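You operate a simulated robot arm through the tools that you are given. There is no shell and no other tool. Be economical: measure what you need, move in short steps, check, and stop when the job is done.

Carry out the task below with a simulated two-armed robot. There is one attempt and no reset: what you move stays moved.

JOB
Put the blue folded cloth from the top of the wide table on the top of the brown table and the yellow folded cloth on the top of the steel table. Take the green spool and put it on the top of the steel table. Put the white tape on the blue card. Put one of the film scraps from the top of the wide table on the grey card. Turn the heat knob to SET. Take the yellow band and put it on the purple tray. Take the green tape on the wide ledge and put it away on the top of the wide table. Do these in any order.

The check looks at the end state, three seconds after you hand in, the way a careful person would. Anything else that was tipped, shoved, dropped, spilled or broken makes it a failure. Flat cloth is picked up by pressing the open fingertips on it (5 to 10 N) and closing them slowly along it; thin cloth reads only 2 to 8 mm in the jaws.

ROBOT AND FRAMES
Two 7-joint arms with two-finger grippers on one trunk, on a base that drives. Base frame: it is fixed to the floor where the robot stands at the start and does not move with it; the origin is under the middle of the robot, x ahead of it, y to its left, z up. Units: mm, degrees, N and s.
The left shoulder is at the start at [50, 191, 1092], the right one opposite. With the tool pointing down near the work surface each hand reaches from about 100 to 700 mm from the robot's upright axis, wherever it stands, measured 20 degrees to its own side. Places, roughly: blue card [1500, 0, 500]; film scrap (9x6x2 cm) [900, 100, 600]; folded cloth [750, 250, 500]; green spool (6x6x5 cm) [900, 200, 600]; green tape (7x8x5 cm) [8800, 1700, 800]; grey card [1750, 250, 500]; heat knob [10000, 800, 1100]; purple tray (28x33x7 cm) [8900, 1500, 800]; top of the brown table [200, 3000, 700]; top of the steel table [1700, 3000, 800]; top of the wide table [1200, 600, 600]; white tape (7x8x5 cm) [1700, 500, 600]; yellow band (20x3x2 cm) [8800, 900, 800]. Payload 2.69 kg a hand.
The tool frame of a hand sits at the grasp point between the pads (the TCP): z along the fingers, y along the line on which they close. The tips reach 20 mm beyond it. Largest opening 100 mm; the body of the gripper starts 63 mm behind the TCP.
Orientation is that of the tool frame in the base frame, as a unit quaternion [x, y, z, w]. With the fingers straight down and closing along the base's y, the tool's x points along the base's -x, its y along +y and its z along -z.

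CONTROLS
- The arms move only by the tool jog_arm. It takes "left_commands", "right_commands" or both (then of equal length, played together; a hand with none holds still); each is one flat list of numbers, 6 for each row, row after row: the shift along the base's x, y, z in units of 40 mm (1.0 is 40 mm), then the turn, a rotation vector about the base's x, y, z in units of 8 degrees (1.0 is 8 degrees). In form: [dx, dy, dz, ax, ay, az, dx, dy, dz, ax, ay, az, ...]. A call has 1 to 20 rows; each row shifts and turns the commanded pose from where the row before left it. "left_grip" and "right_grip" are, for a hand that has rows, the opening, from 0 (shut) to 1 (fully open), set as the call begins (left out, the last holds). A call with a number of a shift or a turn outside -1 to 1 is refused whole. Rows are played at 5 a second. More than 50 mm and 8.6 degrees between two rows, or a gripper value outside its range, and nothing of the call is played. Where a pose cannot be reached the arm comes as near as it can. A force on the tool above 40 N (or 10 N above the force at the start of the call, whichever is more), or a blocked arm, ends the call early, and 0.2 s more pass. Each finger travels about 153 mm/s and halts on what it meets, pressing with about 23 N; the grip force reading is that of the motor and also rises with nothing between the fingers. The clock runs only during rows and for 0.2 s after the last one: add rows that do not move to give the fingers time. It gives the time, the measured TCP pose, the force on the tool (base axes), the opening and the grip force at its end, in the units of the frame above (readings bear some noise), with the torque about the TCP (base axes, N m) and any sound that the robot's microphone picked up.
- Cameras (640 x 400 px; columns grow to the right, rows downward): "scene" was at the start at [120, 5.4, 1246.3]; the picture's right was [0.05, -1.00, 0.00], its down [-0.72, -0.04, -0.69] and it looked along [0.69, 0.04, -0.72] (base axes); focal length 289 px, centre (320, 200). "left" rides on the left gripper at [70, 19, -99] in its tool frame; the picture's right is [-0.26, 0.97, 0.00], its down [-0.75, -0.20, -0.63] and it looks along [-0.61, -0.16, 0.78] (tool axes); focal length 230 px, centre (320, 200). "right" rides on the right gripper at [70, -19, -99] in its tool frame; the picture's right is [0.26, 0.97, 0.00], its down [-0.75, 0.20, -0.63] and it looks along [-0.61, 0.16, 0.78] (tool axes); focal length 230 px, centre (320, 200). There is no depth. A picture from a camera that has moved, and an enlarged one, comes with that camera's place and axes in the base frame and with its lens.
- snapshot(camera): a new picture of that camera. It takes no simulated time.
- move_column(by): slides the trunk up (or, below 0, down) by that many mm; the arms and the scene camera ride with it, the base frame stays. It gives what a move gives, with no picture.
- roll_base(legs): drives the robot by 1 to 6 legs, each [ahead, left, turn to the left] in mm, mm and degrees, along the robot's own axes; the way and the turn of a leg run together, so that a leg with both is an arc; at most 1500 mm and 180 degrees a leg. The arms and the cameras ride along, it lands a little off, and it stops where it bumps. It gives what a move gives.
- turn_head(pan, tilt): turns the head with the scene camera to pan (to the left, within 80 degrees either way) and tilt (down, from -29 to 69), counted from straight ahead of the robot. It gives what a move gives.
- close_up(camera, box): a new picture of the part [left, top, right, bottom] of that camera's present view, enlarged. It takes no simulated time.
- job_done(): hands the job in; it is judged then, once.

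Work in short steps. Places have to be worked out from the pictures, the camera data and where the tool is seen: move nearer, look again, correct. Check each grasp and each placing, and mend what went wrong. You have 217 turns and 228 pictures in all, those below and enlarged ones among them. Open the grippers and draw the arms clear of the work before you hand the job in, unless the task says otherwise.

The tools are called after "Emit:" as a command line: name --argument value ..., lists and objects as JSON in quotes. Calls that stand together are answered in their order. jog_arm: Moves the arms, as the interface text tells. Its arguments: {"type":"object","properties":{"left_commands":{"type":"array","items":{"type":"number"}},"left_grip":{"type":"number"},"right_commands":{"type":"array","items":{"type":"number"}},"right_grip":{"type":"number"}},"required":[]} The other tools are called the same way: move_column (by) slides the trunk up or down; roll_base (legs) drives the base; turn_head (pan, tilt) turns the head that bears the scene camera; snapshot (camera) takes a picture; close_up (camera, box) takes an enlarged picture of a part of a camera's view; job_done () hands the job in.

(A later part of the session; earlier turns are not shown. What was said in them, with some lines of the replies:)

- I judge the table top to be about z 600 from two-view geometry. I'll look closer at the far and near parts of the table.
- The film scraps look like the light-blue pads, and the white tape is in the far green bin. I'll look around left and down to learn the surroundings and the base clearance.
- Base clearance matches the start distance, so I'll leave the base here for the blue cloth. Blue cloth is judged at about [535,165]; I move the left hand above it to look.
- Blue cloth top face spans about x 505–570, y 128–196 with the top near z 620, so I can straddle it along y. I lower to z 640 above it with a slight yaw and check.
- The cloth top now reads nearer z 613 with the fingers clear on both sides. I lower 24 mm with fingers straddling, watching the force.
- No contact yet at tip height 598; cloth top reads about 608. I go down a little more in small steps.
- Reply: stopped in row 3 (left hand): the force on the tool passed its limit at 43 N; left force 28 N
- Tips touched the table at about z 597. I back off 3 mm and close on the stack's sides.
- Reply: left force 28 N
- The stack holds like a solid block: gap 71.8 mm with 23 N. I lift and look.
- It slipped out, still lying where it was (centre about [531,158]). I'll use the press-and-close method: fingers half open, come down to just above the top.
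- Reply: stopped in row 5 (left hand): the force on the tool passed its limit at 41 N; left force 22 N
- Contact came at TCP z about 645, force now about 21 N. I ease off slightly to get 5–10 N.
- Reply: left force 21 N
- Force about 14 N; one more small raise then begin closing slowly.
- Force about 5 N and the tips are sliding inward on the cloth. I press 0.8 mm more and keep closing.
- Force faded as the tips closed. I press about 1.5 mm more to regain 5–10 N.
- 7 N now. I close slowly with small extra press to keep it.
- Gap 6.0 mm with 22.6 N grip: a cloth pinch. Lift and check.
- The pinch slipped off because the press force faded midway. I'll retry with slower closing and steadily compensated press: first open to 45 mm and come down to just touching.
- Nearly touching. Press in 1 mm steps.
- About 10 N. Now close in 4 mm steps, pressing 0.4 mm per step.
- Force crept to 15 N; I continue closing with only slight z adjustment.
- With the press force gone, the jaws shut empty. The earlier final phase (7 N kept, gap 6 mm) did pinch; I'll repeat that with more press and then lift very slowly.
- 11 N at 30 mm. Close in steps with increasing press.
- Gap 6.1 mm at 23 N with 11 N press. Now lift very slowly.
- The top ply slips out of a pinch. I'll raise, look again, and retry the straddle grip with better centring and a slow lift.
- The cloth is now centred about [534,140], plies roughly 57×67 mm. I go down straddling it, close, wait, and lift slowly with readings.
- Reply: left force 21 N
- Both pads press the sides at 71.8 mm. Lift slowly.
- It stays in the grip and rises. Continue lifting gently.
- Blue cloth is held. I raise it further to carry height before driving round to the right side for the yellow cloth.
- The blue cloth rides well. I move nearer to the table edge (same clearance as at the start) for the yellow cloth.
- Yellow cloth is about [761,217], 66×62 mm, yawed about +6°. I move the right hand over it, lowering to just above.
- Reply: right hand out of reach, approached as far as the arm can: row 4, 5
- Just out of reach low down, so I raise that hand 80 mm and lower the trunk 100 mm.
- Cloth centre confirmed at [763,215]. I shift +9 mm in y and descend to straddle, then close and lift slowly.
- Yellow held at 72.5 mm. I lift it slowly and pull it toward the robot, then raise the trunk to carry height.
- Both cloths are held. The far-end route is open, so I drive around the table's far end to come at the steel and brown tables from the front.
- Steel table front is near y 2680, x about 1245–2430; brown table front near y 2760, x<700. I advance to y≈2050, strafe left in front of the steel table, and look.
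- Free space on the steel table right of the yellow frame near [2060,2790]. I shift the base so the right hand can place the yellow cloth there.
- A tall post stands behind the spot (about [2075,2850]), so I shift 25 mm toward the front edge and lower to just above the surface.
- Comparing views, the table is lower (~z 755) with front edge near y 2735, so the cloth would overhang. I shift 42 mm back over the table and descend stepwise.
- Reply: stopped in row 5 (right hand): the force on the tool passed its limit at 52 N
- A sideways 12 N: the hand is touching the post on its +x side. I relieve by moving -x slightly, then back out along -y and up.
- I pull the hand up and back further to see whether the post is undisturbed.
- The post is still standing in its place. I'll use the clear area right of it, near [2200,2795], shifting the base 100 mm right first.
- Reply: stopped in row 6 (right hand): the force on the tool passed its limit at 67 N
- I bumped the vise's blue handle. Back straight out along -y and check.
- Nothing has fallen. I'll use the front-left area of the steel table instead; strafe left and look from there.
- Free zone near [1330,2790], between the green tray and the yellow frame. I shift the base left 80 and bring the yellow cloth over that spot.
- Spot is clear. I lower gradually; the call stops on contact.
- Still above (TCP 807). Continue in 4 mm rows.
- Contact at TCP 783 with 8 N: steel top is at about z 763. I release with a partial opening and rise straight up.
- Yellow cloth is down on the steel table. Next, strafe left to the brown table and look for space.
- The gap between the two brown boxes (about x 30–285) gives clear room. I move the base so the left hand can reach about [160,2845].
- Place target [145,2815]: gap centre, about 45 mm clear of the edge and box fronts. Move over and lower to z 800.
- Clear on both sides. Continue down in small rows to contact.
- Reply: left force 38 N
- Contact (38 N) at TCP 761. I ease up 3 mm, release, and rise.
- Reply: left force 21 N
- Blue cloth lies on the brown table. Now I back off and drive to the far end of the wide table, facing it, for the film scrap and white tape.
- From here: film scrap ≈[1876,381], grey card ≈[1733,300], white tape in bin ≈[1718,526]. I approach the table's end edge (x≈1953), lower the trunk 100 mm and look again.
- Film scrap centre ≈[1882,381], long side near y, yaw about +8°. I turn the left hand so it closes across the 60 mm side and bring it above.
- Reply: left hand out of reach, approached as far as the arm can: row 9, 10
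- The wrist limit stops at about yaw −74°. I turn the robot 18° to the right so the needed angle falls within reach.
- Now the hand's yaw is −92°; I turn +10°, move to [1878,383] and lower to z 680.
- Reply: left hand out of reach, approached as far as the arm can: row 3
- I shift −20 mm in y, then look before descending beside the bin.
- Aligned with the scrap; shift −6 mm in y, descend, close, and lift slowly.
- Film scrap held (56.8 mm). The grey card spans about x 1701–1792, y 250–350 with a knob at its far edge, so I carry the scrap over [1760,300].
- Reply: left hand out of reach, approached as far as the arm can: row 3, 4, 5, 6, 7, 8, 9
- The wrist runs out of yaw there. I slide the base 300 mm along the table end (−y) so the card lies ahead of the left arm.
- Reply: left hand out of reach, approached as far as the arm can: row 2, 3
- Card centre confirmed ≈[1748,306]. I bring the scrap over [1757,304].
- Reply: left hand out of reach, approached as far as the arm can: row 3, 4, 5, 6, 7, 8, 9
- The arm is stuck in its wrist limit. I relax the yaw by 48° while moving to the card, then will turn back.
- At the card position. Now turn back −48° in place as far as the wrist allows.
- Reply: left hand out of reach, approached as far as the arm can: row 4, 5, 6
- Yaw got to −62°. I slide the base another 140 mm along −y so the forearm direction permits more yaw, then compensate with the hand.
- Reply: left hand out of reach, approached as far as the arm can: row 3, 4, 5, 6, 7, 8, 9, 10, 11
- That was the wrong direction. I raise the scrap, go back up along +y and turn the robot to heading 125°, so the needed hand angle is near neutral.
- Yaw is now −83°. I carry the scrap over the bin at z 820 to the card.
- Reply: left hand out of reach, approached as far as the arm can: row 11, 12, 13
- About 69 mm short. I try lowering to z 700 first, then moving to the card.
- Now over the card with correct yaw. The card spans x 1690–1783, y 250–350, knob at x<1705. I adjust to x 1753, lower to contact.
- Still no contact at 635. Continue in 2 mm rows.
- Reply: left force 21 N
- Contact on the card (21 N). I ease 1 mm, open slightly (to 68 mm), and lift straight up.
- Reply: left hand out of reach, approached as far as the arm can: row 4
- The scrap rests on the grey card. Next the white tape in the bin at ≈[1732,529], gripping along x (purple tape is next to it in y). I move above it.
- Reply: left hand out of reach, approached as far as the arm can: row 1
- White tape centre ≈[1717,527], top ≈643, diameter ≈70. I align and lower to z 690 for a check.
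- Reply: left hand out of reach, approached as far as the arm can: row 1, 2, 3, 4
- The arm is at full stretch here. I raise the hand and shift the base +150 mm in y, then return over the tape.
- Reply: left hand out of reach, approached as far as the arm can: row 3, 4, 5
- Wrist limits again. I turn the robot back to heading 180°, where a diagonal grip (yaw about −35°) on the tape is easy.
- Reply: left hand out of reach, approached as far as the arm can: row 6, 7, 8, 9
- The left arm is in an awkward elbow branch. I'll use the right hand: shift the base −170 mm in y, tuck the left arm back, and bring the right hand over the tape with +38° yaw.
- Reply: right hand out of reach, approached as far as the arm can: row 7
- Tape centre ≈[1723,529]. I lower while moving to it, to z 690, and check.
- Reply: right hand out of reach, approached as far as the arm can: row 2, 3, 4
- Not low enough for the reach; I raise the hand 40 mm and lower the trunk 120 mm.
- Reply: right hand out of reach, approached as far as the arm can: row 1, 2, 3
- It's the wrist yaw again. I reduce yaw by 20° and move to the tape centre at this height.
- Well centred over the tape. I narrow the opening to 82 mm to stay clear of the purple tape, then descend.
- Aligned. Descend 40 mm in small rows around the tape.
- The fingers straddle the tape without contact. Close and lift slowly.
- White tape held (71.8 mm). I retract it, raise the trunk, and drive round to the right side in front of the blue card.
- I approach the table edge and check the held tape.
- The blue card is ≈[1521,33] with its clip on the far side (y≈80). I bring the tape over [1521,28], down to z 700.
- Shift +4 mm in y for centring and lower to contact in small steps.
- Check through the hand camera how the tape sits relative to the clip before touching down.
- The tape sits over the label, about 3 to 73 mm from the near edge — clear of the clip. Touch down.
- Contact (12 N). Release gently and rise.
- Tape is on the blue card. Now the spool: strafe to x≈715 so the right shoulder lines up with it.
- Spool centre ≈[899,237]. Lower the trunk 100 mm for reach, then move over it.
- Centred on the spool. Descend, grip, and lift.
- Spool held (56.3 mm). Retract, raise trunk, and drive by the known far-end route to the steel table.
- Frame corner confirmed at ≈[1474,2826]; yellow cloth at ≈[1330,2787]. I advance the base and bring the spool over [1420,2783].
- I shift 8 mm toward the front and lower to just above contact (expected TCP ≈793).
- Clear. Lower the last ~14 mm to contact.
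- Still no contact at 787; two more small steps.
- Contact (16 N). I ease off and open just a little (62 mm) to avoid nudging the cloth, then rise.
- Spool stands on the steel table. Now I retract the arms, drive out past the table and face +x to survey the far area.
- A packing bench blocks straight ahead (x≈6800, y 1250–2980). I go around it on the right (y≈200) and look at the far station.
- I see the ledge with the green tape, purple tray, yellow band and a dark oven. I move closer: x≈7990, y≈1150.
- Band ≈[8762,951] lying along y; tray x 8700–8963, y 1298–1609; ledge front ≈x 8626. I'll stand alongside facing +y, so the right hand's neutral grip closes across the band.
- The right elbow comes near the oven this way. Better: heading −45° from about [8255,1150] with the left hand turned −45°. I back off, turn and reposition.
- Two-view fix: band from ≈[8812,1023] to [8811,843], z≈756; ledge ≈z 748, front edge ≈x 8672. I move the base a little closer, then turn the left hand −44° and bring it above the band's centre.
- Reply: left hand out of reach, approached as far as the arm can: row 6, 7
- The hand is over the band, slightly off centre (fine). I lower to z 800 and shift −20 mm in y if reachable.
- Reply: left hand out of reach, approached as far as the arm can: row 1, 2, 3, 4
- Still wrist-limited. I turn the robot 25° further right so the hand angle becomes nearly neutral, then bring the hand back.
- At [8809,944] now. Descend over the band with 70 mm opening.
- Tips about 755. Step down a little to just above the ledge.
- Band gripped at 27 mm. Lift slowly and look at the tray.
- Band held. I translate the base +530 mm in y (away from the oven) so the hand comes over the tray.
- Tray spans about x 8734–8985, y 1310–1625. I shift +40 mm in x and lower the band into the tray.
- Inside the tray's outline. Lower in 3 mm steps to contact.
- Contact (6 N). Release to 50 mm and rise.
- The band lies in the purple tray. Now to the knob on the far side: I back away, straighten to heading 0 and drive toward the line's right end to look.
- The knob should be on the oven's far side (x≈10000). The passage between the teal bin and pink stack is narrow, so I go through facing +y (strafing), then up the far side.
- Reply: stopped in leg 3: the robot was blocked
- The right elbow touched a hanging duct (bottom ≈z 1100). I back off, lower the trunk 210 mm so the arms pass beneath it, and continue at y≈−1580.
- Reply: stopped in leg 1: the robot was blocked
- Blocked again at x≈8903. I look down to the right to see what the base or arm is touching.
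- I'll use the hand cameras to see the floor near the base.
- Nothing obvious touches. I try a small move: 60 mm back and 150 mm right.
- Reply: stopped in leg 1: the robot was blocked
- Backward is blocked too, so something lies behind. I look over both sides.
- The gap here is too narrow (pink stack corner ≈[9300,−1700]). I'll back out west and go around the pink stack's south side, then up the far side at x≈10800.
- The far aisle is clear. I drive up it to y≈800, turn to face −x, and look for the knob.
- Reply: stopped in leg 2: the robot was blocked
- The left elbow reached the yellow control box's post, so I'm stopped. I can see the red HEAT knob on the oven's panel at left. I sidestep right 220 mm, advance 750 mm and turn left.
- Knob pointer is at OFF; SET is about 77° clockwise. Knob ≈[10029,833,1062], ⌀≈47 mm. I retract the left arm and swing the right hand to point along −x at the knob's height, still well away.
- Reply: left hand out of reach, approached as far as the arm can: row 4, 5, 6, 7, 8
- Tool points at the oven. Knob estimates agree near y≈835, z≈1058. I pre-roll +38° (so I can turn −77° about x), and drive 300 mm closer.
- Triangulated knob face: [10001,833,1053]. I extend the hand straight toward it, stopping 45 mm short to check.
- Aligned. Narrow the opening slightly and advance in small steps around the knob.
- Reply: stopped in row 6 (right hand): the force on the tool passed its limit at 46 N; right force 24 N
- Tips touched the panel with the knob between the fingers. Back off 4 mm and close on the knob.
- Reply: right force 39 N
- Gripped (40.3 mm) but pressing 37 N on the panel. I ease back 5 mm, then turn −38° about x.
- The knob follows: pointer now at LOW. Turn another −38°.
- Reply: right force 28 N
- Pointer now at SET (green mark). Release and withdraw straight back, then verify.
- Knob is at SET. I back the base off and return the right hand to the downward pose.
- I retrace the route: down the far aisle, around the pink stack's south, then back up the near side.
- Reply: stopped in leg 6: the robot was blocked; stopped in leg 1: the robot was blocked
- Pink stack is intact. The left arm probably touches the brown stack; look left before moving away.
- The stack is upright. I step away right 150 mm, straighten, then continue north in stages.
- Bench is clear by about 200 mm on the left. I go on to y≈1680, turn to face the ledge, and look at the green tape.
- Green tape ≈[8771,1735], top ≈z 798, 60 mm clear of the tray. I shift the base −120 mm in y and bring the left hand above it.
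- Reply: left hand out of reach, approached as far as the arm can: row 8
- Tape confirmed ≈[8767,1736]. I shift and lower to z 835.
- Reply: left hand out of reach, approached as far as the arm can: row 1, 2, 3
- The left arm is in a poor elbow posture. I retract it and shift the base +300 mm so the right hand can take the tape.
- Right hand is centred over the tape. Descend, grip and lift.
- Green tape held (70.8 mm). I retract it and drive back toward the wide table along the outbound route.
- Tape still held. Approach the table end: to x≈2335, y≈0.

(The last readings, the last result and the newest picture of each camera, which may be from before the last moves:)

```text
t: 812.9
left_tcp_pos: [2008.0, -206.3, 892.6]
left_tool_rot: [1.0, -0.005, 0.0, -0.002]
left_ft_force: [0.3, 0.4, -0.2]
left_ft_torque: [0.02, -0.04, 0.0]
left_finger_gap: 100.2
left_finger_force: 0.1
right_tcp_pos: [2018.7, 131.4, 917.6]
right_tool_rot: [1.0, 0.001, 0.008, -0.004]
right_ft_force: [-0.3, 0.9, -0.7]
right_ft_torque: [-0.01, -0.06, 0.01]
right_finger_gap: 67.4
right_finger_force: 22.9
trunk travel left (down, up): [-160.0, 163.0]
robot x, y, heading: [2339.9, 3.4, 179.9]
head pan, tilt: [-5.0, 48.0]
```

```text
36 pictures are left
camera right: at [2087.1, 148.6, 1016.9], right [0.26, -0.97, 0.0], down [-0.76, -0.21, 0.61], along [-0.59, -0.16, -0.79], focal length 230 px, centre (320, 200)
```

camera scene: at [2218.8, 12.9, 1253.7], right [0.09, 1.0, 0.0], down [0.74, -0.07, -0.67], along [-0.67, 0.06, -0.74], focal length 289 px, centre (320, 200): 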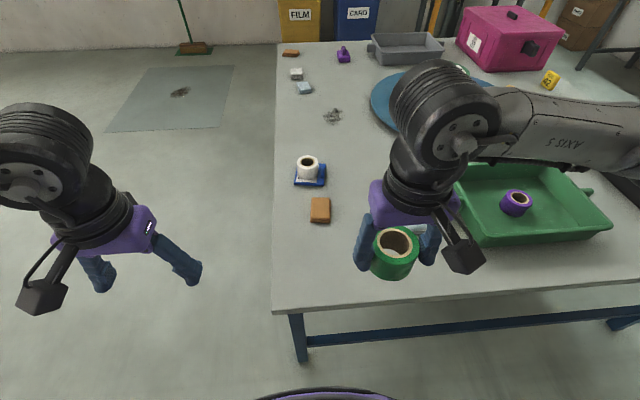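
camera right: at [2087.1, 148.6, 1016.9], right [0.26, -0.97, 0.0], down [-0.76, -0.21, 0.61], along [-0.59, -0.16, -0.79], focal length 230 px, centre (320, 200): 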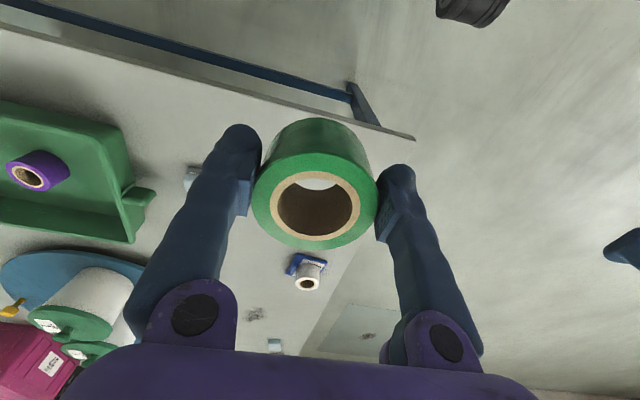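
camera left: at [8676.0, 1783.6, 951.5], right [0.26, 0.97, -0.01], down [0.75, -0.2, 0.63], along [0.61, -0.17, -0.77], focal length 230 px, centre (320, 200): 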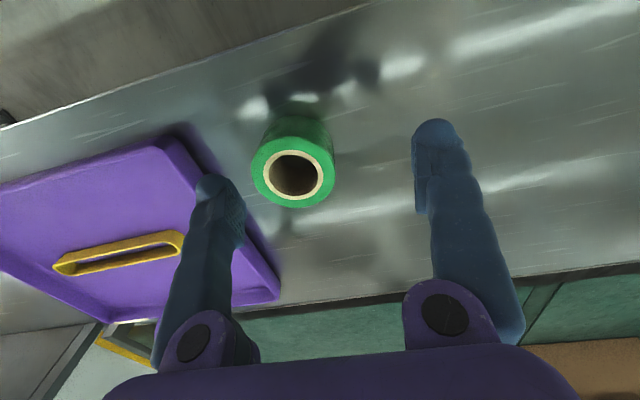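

Free spot at ≈[1830,110]. I carry the tape over it and down to z 690.

Emit:
jog_arm --right_commands '[-0.5, -0.1, 0, 0, 0, 0, -0.7, -0.1, 0, 0, 0, 0, -0.8, -0.1, -0.2, 0, 0, 0, -0.8, -0.1, -0.4, 0, 0, 0, -0.8, -0.1, -0.5, 0, 0, 0, -0.7, 0, -0.6, 0, 0, 0, -0.4, 0, -0.7, 0, 0, 0, 0, 0, -0.7, 0, 0, 0, 0, 0, -0.7, 0, 0, 0, 0, 0, -0.7, 0, 0, 0, 0, 0, -0.7, 0, 0, 0, 0, 0, -0.5, 0, 0, 0, 0, 0, 0, 0, 0, 0]'

Emit:
snapshot --camera "right"

Emit:
snapshot --camera "scene"

```text
t: 815.7
left_tcp_pos: [2008.7, -205.2, 892.1]
left_tool_rot: [1.0, -0.006, 0.0, -0.003]
left_ft_force: [-1.0, 0.2, -0.8]
left_ft_torque: [0.0, 0.0, 0.0]
left_finger_gap: 100.0
left_finger_force: 0.0
right_tcp_pos: [1832.5, 112.3, 688.5]
right_tool_rot: [1.0, 0.0, 0.009, -0.005]
right_ft_force: [-0.1, 0.1, -1.2]
right_ft_torque: [0.0, 0.0, -0.01]
right_finger_gap: 67.1
right_finger_force: 23.6
trunk travel left (down, up): [-160.0, 163.0]
robot x, y, heading: [2338.2, -0.6, 179.7]
head pan, tilt: [-5.0, 48.0]
```

```text
35 pictures are left
camera right: at [1899.6, 128.9, 788.8], right [0.26, -0.97, 0.0], down [-0.76, -0.21, 0.61], along [-0.59, -0.16, -0.79], focal length 230 px, centre (320, 200)
```

right: 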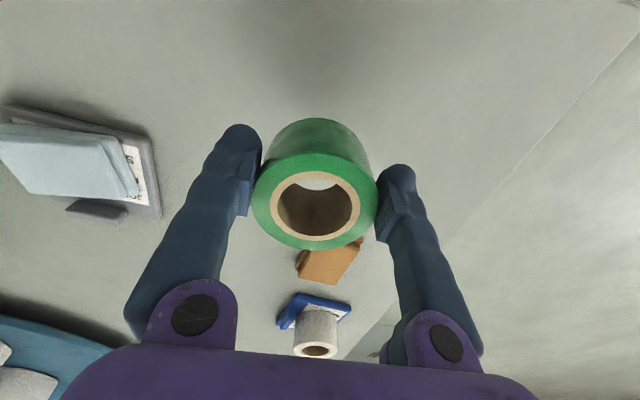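

```text
34 pictures are left
camera scene: at [2218.9, 12.9, 1253.7], right [0.09, 1.0, 0.0], down [0.74, -0.07, -0.67], along [-0.67, 0.06, -0.74], focal length 289 px, centre (320, 200)
```

scene: 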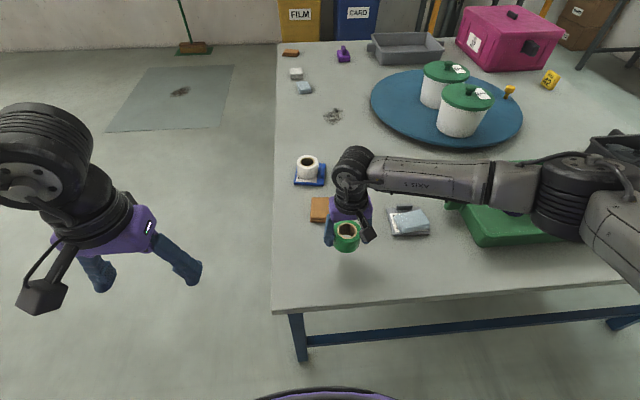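

Spot is clear. Lower to contact.

Emit:
jog_arm --right_commands '[0, 0, -0.4, 0, 0, 0, 0, 0, -0.4, 0, 0, 0, 0, 0, -0.2, 0, 0, 0, 0, 0, -0.1, 0, 0, 0, 0, 0, -0.1, 0, 0, 0, 0, 0, 0, 0, 0, 0]'

Emit:
jog_arm --right_commands '[0, 0, -0.06, 0, 0, 0, 0, 0, -0.06, 0, 0, 0, 0, 0, 0, 0, 0, 0]'

```text
t: 817.1
left_tcp_pos: [2009.6, -206.2, 891.7]
left_tool_rot: [1.0, -0.004, 0.001, -0.003]
left_ft_force: [-0.5, 0.2, 0.5]
left_ft_torque: [-0.01, -0.02, -0.01]
left_finger_gap: 100.1
left_finger_force: 0.1
right_tcp_pos: [1832.8, 111.0, 640.9]
right_tool_rot: [1.0, 0.0, 0.008, -0.005]
right_ft_force: [0.0, -0.2, -0.7]
right_ft_torque: [0.0, -0.02, -0.02]
right_finger_gap: 67.0
right_finger_force: 22.6
trunk travel left (down, up): [-160.0, 163.0]
robot x, y, heading: [2338.3, 3.0, 180.0]
head pan, tilt: [-5.0, 48.0]
```

```text
t: 817.9
left_tcp_pos: [2010.9, -204.8, 893.1]
left_tool_rot: [1.0, -0.006, 0.0, -0.003]
left_ft_force: [-0.1, 0.0, 0.5]
left_ft_torque: [0.0, -0.01, -0.01]
left_finger_gap: 100.0
left_finger_force: 0.0
right_tcp_pos: [1831.7, 110.3, 638.7]
right_tool_rot: [1.0, 0.0, 0.008, -0.003]
right_ft_force: [4.0, 2.2, 16.4]
right_ft_torque: [0.25, -0.16, -0.12]
right_finger_gap: 66.8
right_finger_force: 22.7
trunk travel left (down, up): [-160.0, 163.0]
robot x, y, heading: [2336.6, 1.5, 179.9]
head pan, tilt: [-5.0, 48.0]
```

Contact (16 N). Release and withdraw.

Emit:
jog_arm --right_commands '[0, 0, 0.03, 0, 0, 0, 0, 0, 0, 0, 0, 0]' --right_grip 0.95

Emit:
jog_arm --right_commands '[0, 0, 0.2, 0, 0, 0, 0, 0, 0.5, 0, 0, 0, 0, 0, 1, 0, 0, 0, 0, 0, 1, 0, 0, 0, 0, 0, 1, 0, 0, 0, 0.8, 0, 1, 0, 0, 0, 0.9, 0, 0.5, 0, 0, 0, 0.9, 0, 0, 0, 0, 0, 0.9, 0, 0, 0, 0, 0, 0.9, 0, 0, 0, 0, 0]'

Emit:
snapshot --camera "scene"

Emit:
close_up --camera "scene" --box '[270, 140, 470, 270]'

```text
t: 818.5
left_tcp_pos: [2009.0, -206.5, 891.3]
left_tool_rot: [1.0, -0.005, 0.0, -0.002]
left_ft_force: [0.4, 0.0, -0.2]
left_ft_torque: [-0.02, 0.0, 0.01]
left_finger_gap: 100.4
left_finger_force: 0.1
right_tcp_pos: [1830.4, 112.7, 637.6]
right_tool_rot: [1.0, 0.001, 0.009, -0.004]
right_ft_force: [-0.8, 0.3, 0.1]
right_ft_torque: [0.0, 0.03, 0.0]
right_finger_gap: 95.0
right_finger_force: 0.0
trunk travel left (down, up): [-160.0, 163.0]
robot x, y, heading: [2339.1, 4.7, 179.9]
head pan, tilt: [-5.0, 48.0]
```

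```text
refused: row 6 steps farther than a row can; nothing moved
```

```text
33 pictures are left
camera scene: at [2218.8, 12.9, 1253.6], right [0.09, 1.0, 0.0], down [0.74, -0.07, -0.67], along [-0.67, 0.06, -0.74], focal length 289 px, centre (320, 200)
```

scene: 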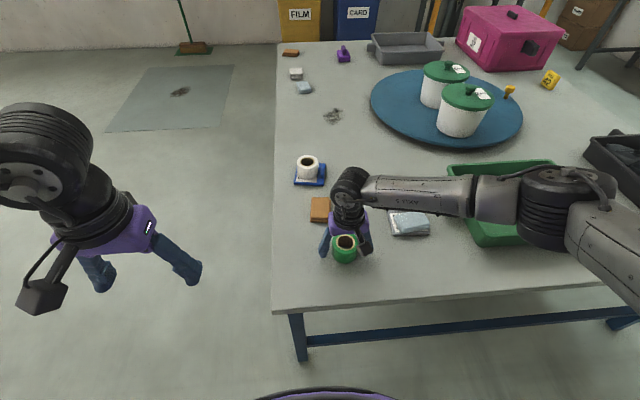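

```text
3.08 times, centred on (370, 205) of scene
camera zoom: at [2218.8, 12.9, 1253.6], right [0.09, 1.0, 0.0], down [0.74, -0.07, -0.67], along [-0.67, 0.06, -0.74], focal length 890 px, centre (166, 185)
```

zoom: 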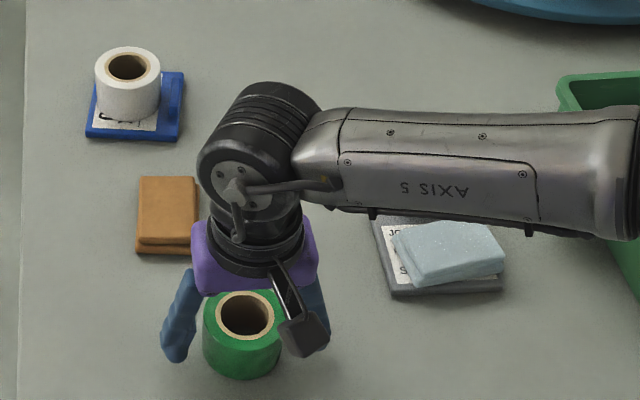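

The last withdrawal was refused; redo it with smaller rows.

Emit:
jog_arm --right_commands '[0, 0, 0.2, 0, 0, 0, 0, 0, 0.5, 0, 0, 0, 0, 0, 0.9, 0, 0, 0, 0, 0, 0.9, 0, 0, 0, 0, 0, 0.9, 0, 0, 0, 0.5, 0, 0.9, 0, 0, 0, 0.8, 0, 0.5, 0, 0, 0, 0.9, 0, 0, 0, 0, 0, 0.9, 0, 0, 0, 0, 0, 0.9, 0, 0, 0, 0, 0]' --right_grip 1

Emit:
roll_base --legs '[[-250, 0, 0]]'

Emit:
close_up --camera "scene" --box '[250, 100, 490, 250]'

```text
t: 820.7
left_tcp_pos: [2009.7, -206.4, 893.1]
left_tool_rot: [1.0, -0.005, -0.001, -0.003]
left_ft_force: [0.3, 0.9, -0.7]
left_ft_torque: [0.02, 0.0, 0.02]
left_finger_gap: 99.9
left_finger_force: 0.2
right_tcp_pos: [1991.7, 112.3, 831.6]
right_tool_rot: [1.0, 0.002, 0.009, -0.005]
right_ft_force: [0.3, 0.1, -0.7]
right_ft_torque: [0.01, -0.01, 0.0]
right_finger_gap: 100.0
right_finger_force: 0.0
trunk travel left (down, up): [-160.0, 163.0]
robot x, y, heading: [2335.2, 7.4, 180.0]
head pan, tilt: [-5.0, 48.0]
```

```text
t: 822.5
left_tcp_pos: [2255.9, -206.3, 892.7]
left_tool_rot: [1.0, -0.005, 0.0, -0.004]
left_ft_force: [-0.3, 0.4, 0.9]
left_ft_torque: [-0.01, 0.04, 0.01]
left_finger_gap: 99.9
left_finger_force: 0.0
right_tcp_pos: [2238.5, 110.4, 831.0]
right_tool_rot: [1.0, 0.001, 0.008, -0.005]
right_ft_force: [0.4, 0.0, 0.6]
right_ft_torque: [-0.04, 0.03, -0.04]
right_finger_gap: 100.1
right_finger_force: 0.1
trunk travel left (down, up): [-160.0, 163.0]
robot x, y, heading: [2583.0, 4.7, 180.1]
head pan, tilt: [-5.0, 48.0]
```

```text
2.67 times, centred on (370, 175) of scene
camera zoom: at [2466.0, 12.4, 1253.8], right [0.09, 1.0, 0.0], down [0.74, -0.07, -0.67], along [-0.67, 0.06, -0.74], focal length 771 px, centre (187, 267)
```

zoom: 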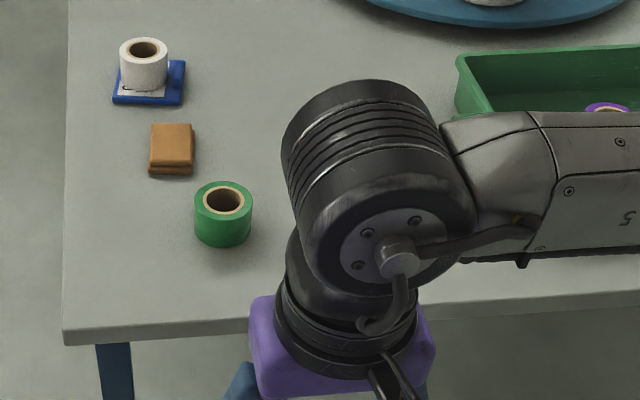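

All items are placed and the arms are open and clear of the work. Handing in.

Emit:
job_done

```text
The job is handed in.
```

I handed the job in with all eight placements done. The last pictures I took of each show:

- **Brown table:** the blue cloth is on top.
- **Steel table:** the yellow cloth and the green spool are on top.
- **Blue card:** the white tape is on it.
- **Grey card:** a film scrap is on it, with one end overhanging the edge by several millimetres.
- **Heat knob:** it is turned to SET.
- **Purple tray:** the yellow band is in it.
- **Wide table:** the green tape is on top.

I bumped several things on the way:

- **Steel table:** I hit the tall post and the vise handle, the handle at a peak of about 67 N. Both looked undisturbed afterwards.
- **Room:** the robot was also stopped against a hanging duct, near the pink stack, and at the brown stack and the yellow control box post. None looked moved in later pictures, but I did not check the duct again.
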